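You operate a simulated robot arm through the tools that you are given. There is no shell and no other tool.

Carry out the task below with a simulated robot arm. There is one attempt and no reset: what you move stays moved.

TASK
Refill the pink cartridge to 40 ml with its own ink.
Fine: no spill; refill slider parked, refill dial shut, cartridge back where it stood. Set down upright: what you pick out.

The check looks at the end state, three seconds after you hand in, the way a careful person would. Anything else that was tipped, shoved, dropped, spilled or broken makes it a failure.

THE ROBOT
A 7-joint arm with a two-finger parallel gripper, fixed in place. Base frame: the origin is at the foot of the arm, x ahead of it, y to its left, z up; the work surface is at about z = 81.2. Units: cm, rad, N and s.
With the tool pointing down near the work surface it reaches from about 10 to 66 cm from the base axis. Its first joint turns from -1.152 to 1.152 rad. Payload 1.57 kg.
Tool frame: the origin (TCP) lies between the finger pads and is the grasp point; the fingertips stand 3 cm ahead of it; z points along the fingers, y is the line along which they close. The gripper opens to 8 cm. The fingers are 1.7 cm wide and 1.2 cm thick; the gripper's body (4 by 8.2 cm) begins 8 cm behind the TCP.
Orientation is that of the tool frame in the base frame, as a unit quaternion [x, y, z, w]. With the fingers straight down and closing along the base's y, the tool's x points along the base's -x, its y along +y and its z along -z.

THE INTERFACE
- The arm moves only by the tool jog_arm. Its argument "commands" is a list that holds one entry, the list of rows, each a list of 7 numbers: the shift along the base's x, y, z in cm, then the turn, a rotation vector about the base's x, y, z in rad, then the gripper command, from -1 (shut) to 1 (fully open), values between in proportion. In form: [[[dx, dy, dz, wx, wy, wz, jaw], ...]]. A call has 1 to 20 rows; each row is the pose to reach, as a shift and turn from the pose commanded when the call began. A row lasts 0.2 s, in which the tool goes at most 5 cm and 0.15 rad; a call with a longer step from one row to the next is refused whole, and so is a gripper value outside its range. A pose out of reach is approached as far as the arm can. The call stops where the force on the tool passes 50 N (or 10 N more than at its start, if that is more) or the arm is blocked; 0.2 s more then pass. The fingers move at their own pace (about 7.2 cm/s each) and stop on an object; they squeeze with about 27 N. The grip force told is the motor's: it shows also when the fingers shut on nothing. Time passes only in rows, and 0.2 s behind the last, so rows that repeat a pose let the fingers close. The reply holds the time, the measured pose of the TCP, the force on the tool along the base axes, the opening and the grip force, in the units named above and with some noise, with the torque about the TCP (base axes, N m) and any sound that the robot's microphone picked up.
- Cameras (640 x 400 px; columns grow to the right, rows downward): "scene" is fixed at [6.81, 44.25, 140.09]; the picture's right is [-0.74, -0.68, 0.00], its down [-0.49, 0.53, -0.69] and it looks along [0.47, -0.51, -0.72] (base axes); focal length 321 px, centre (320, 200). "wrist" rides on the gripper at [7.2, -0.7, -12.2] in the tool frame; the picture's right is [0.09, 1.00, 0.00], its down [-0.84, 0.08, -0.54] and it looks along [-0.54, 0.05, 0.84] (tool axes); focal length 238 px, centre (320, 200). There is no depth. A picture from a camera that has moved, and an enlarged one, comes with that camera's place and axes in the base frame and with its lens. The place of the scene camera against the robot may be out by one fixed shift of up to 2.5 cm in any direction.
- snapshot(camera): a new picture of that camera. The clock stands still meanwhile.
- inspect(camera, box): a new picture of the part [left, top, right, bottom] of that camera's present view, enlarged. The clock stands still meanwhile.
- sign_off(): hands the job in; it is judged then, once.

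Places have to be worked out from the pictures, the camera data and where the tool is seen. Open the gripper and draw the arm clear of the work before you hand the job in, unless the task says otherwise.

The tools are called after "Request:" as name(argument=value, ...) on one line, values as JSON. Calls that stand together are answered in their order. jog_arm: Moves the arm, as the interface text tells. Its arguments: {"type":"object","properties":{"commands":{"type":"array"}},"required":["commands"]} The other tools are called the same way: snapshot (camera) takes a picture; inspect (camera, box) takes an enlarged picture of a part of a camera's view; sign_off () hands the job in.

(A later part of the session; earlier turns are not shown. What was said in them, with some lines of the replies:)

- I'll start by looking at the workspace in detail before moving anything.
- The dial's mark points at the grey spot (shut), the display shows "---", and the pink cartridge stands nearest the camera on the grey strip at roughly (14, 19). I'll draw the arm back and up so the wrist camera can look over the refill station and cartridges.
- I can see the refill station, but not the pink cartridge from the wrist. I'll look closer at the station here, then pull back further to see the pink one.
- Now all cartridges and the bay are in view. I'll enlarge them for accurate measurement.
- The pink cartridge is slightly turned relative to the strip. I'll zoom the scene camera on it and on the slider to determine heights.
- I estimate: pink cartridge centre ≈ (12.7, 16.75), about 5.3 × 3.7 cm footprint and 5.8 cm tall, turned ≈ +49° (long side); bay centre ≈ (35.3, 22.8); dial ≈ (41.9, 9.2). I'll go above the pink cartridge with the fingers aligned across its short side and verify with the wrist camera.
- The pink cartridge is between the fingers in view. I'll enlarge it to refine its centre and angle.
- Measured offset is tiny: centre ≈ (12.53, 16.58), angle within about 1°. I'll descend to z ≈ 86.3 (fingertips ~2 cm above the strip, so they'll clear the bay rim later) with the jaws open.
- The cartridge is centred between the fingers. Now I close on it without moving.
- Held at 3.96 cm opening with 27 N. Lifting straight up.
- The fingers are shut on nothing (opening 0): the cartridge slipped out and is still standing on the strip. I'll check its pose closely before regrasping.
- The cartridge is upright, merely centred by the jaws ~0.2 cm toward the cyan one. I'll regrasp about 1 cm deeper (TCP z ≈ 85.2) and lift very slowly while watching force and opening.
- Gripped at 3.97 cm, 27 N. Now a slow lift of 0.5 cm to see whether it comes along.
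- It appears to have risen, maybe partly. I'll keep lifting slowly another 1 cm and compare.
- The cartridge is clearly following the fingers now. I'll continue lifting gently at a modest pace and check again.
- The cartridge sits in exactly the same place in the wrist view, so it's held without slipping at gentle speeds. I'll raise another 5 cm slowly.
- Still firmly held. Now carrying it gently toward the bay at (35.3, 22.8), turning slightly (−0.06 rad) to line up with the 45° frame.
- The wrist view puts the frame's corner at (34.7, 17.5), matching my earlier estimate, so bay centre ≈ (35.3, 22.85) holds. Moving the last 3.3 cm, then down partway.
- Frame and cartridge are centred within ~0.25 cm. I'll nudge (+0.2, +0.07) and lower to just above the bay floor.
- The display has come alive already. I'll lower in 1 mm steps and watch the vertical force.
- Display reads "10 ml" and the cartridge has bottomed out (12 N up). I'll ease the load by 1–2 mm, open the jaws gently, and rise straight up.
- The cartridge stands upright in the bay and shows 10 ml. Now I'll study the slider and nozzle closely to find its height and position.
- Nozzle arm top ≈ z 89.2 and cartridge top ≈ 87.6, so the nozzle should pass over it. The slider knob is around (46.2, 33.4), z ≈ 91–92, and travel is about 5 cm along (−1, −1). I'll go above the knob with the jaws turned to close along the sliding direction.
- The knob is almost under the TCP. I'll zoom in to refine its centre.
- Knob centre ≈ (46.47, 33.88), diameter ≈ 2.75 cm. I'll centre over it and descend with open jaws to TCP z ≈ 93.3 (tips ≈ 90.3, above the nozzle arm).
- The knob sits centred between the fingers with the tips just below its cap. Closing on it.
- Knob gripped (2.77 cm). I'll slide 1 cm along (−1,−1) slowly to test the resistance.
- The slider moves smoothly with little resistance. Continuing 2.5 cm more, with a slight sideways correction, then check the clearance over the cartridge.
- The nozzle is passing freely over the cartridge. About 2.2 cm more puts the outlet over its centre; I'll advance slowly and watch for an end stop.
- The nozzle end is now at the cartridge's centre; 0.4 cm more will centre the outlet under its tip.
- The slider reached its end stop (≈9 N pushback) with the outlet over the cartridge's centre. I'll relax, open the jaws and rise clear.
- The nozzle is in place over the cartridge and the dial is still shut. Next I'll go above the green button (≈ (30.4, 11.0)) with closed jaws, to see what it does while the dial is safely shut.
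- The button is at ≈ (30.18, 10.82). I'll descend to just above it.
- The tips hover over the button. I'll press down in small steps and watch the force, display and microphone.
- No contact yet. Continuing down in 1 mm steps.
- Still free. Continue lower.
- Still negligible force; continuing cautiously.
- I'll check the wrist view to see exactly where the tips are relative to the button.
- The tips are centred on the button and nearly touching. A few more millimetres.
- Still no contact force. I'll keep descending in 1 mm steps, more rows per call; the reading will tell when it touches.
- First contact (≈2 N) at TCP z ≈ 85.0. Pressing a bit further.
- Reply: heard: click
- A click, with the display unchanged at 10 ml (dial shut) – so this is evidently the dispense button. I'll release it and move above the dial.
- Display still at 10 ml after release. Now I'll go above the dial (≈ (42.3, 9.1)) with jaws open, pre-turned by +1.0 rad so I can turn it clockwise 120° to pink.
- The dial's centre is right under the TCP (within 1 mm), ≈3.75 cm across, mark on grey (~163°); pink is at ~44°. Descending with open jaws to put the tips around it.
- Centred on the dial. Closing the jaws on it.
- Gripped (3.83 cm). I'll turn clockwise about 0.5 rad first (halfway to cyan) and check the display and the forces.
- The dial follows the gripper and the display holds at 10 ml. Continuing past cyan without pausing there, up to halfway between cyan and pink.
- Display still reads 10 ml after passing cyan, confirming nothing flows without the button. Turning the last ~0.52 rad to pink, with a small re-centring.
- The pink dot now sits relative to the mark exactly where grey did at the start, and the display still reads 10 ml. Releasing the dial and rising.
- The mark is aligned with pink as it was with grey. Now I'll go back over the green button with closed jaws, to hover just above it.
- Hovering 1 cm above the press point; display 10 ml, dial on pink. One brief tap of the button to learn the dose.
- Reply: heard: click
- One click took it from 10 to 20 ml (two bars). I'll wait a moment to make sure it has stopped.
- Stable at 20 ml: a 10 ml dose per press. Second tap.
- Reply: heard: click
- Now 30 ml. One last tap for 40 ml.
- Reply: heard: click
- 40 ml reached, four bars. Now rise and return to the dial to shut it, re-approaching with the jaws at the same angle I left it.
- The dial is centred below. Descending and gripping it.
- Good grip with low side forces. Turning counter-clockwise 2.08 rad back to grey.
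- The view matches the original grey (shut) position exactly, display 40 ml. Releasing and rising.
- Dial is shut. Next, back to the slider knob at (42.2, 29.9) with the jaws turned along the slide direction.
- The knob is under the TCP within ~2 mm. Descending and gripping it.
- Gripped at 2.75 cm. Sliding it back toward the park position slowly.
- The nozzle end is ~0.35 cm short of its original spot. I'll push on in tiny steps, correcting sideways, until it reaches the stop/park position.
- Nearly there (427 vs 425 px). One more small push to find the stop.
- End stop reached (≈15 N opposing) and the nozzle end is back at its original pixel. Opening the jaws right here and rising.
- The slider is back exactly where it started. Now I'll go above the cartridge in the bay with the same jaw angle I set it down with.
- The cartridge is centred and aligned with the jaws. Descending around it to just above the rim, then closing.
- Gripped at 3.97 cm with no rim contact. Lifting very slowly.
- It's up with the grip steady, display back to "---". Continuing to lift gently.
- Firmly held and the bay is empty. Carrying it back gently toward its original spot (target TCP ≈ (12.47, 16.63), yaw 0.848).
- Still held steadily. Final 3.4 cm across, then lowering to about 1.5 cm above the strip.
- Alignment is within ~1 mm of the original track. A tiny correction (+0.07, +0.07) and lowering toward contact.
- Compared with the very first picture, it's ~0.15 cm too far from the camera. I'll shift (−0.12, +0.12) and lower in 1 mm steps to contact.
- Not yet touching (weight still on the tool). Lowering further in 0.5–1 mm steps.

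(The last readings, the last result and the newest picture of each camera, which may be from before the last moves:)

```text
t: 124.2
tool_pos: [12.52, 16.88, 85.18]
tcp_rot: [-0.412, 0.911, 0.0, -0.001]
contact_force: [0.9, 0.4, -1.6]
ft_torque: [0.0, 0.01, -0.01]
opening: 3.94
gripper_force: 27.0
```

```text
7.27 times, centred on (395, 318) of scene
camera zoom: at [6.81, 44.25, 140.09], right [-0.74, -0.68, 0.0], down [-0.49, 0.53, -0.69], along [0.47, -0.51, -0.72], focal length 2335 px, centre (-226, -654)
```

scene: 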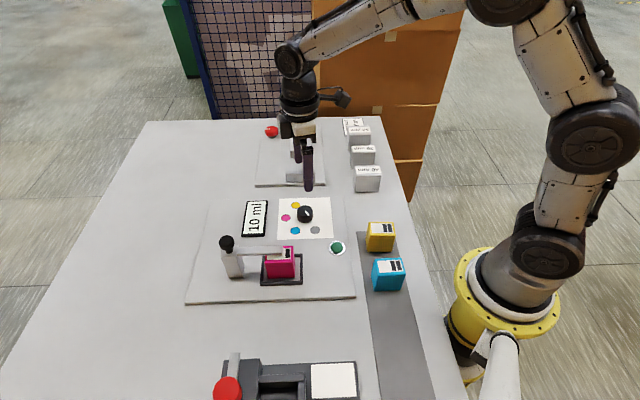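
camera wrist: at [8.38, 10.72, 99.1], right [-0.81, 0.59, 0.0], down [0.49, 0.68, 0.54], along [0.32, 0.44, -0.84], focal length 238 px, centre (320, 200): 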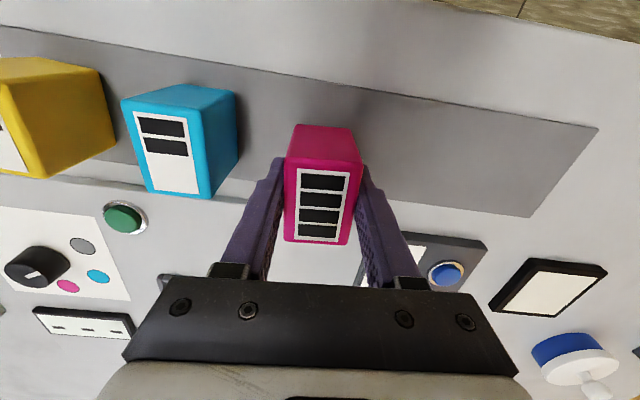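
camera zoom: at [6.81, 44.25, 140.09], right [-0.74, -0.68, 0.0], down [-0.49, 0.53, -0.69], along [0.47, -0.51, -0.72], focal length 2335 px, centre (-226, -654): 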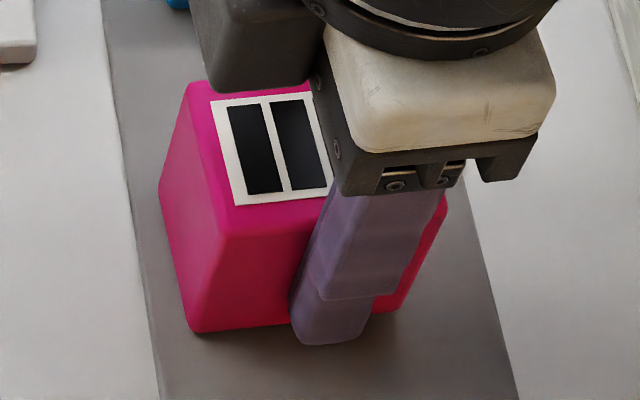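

The picture now matches the original almost to the pixel; just about at the surface. A last 1 mm to contact.

Request:
jog_arm(commands=[[[0.02, 0.02, -0.05, 0, 0, 0, -1], [0.02, 0.02, -0.1, 0, 0, 0, -1], [0.02, 0.02, -0.1, 0, 0, 0, -1]]])

```text
t: 125.0
tool_pos: [12.49, 16.78, 84.96]
tcp_rot: [-0.413, 0.911, 0.0, 0.0]
contact_force: [0.5, 0.4, -1.0]
ft_torque: [-0.01, 0.01, -0.01]
opening: 3.94
gripper_force: 26.7
```

Request:
jog_arm(commands=[[[0, 0, -0.05, 0, 0, 0, -1], [0, 0, -0.1, 0, 0, 0, -1], [0, 0, -0.1, 0, 0, 0, -1]]])

Request:
inspect(camera="scene", box=[365, 290, 425, 345])

```text
t: 125.8
tool_pos: [12.54, 16.8, 84.87]
tcp_rot: [-0.413, 0.911, 0.001, 0.001]
contact_force: [-2.4, -6.8, 23.8]
ft_torque: [-0.07, 0.04, -0.01]
opening: 3.96
gripper_force: 26.6
```

```text
7.27 times, centred on (395, 318) of scene
camera zoom: at [6.79, 44.23, 140.1], right [-0.74, -0.68, 0.0], down [-0.49, 0.53, -0.69], along [0.47, -0.51, -0.72], focal length 2335 px, centre (-226, -654)
```

zoom: 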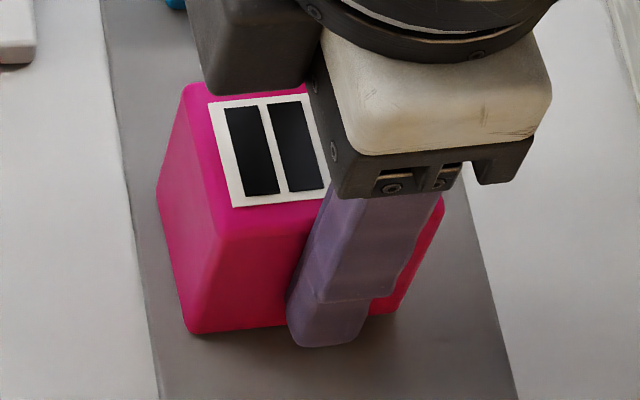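

Contact made (24 N). Easing off ~1 mm, opening the jaws gently and rising straight up.

Request:
jog_arm(commands=[[[0, 0, 0.06, 0, 0, 0, -1], [0, 0, 0.1, 0, 0, 0, -1], [0, 0, 0.1, 0, 0, 0, 0.05], [0, 0, 0.1, 0, 0, 0, 0.2], [0, 0, 0.1, 0, 0, 0, 0.6], [0, 0, 0.1, 0, 0, 0, 0.6], [0, 0, 0.8, 0, 0, 0, 0.6], [0, 0, 2.5, 0, 0, 0, 0.6], [0, 0, 6, 0, 0, 0, 0.8], [0, 0, 10, 0, 0, 0, 1], [0, 0, 14, 0, 0, 0, 1], [0, 0, 18, 0, 0, 0, 1], [0, 0, 18, 0, 0, 0, 1]]])

Request:
inspect(camera="scene", box=[365, 290, 425, 345])

Request:
snapshot(camera="wrist")

```text
t: 128.6
tool_pos: [12.57, 16.78, 103.08]
tcp_rot: [-0.413, 0.911, 0.0, -0.001]
contact_force: [-0.3, 0.6, -0.4]
ft_torque: [0.01, 0.02, 0.03]
opening: 8.02
gripper_force: 0.1
```

```text
7.27 times, centred on (395, 318) of scene
camera zoom: at [6.81, 44.25, 140.09], right [-0.74, -0.68, 0.0], down [-0.49, 0.53, -0.69], along [0.47, -0.51, -0.72], focal length 2335 px, centre (-226, -654)
```

zoom: 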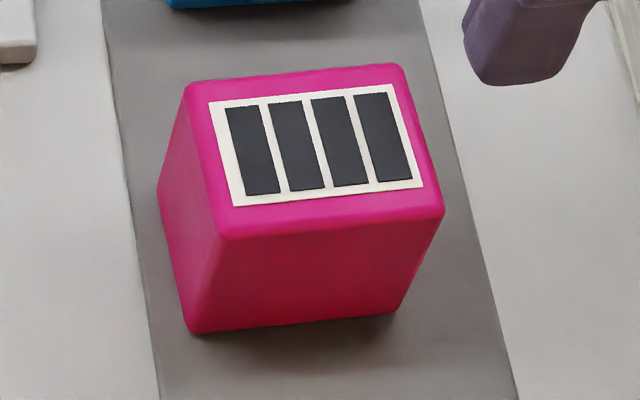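

```text
taken
camera wrist: at [8.42, 10.96, 115.18], right [-0.81, 0.59, 0.0], down [0.49, 0.68, 0.54], along [0.32, 0.44, -0.84], focal length 238 px, centre (320, 200)
```

wrist: 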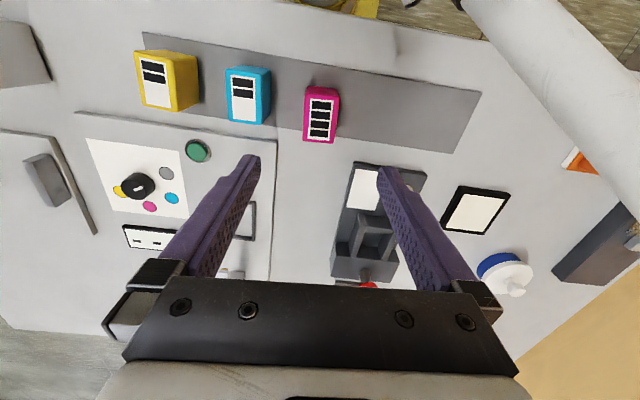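

The pink cartridge, now with four bars, stands upright within about a millimetre of its original outline. I'll draw the arm up and clear toward its starting pose and make a final check.

Request:
jog_arm(commands=[[[0, 0, 3, 0, 0, -0.1, 1], [1, -0.2, 6, 0, 0, -0.24, 1], [4, -0.4, 8, 0, 0, -0.38, 1], [8, -0.6, 9, 0, 0, -0.52, 1], [12, -0.8, 9, 0, 0, -0.66, 1], [16, -1, 9, 0, 0, -0.8, 1], [20, -1.2, 9, 0, 0, -0.848, 1], [24, -1.4, 9, 0, 0, -0.848, 1], [28, -1.6, 9, 0, 0, -0.848, 1], [32, -1.8, 9, 0, 0, -0.848, 1], [36, -2, 9, 0, 0, -0.848, 1], [36, -2, 9, 0, 0, -0.848, 1]]])

Request:
snapshot(camera="scene")

Request:
inspect(camera="scene", box=[180, 180, 360, 310])

Request:
inspect(camera="scene", box=[340, 210, 440, 340])

Request:
inspect(camera="scene", box=[240, 110, 400, 200])

```text
t: 131.2
tool_pos: [48.5, 14.93, 111.79]
tcp_rot: [0.0, 1.0, 0.0, 0.0]
contact_force: [0.2, 0.4, 0.4]
ft_torque: [-0.01, -0.01, 0.0]
opening: 8.02
gripper_force: 0.2
```

```text
taken
```

scene: 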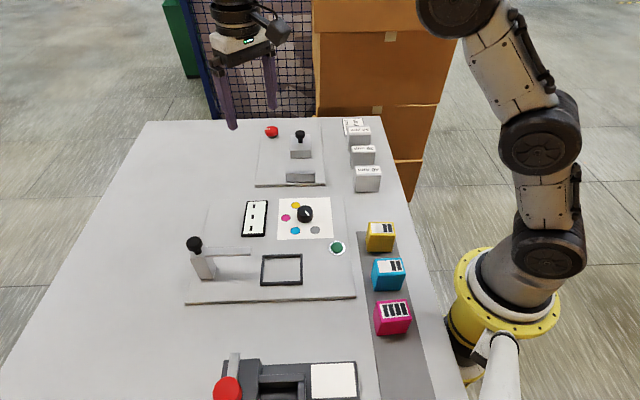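

```text
3.08 times, centred on (270, 245) of scene
camera zoom: at [6.81, 44.25, 140.09], right [-0.74, -0.68, 0.0], down [-0.49, 0.53, -0.69], along [0.47, -0.51, -0.72], focal length 988 px, centre (474, 62)
```

zoom: 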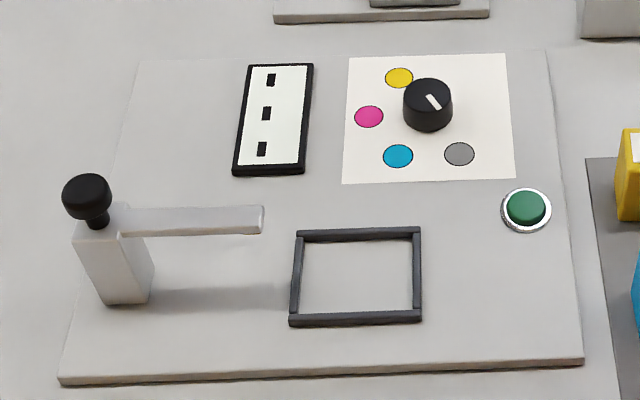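

```text
3.08 times, centred on (390, 275) of scene
camera zoom: at [6.81, 44.25, 140.09], right [-0.74, -0.68, 0.0], down [-0.49, 0.53, -0.69], along [0.47, -0.51, -0.72], focal length 988 px, centre (105, -31)
```

zoom: 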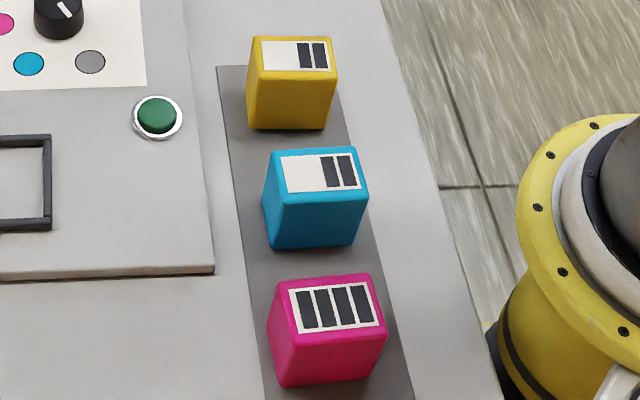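

```text
4.00 times, centred on (320, 155) of scene
camera zoom: at [6.81, 44.25, 140.09], right [-0.74, -0.68, 0.0], down [-0.49, 0.53, -0.69], along [0.47, -0.51, -0.72], focal length 1284 px, centre (320, 380)
```

zoom: 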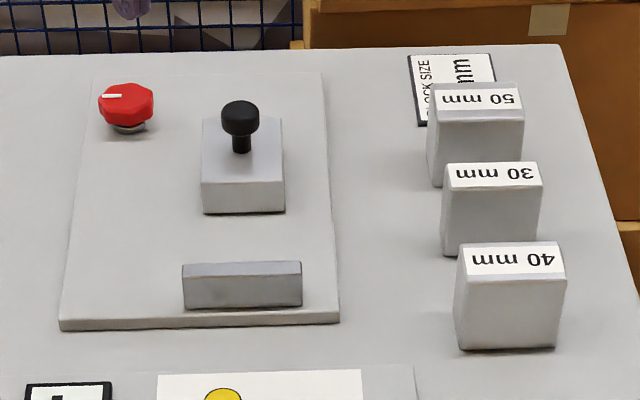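

Everything matches the starting scene: the slider is parked at its stop, the dial points to grey (shut), there is no ink on the plate, and the other objects haven't moved. The pink cartridge, now with four bars (40 ml), stands upright in its original spot. The gripper is open and clear, so I'm handing in.

Request:
sign_off()

```text
The job is handed in.
```

The pink cartridge now holds 40 ml of pink ink and is back where it stood, within about a millimetre, upright. I've handed the job in.

- **Fill:** it read 10 ml in the bay. Three presses of the green button with the dial on pink added 10 ml each. The display stayed at 10 ml while the dial passed cyan on the way to pink, and at 40 ml when I turned it back to shut.
- **Station:** the refill slider is back against its stop in the parked position, and the dial points to grey (shut). The last pictures show no ink on the plate.
- **Slip:** on my first lift the cartridge slipped out of the jaws. It stayed upright and moved about 2 mm. I gripped it deeper and lifted slowly after that, and corrected the shift when I set it back down.

Nothing else on the refill plate, the cartridge strip or the block station looked moved in the final pictures. The gripper is open and the arm is clear of the work.
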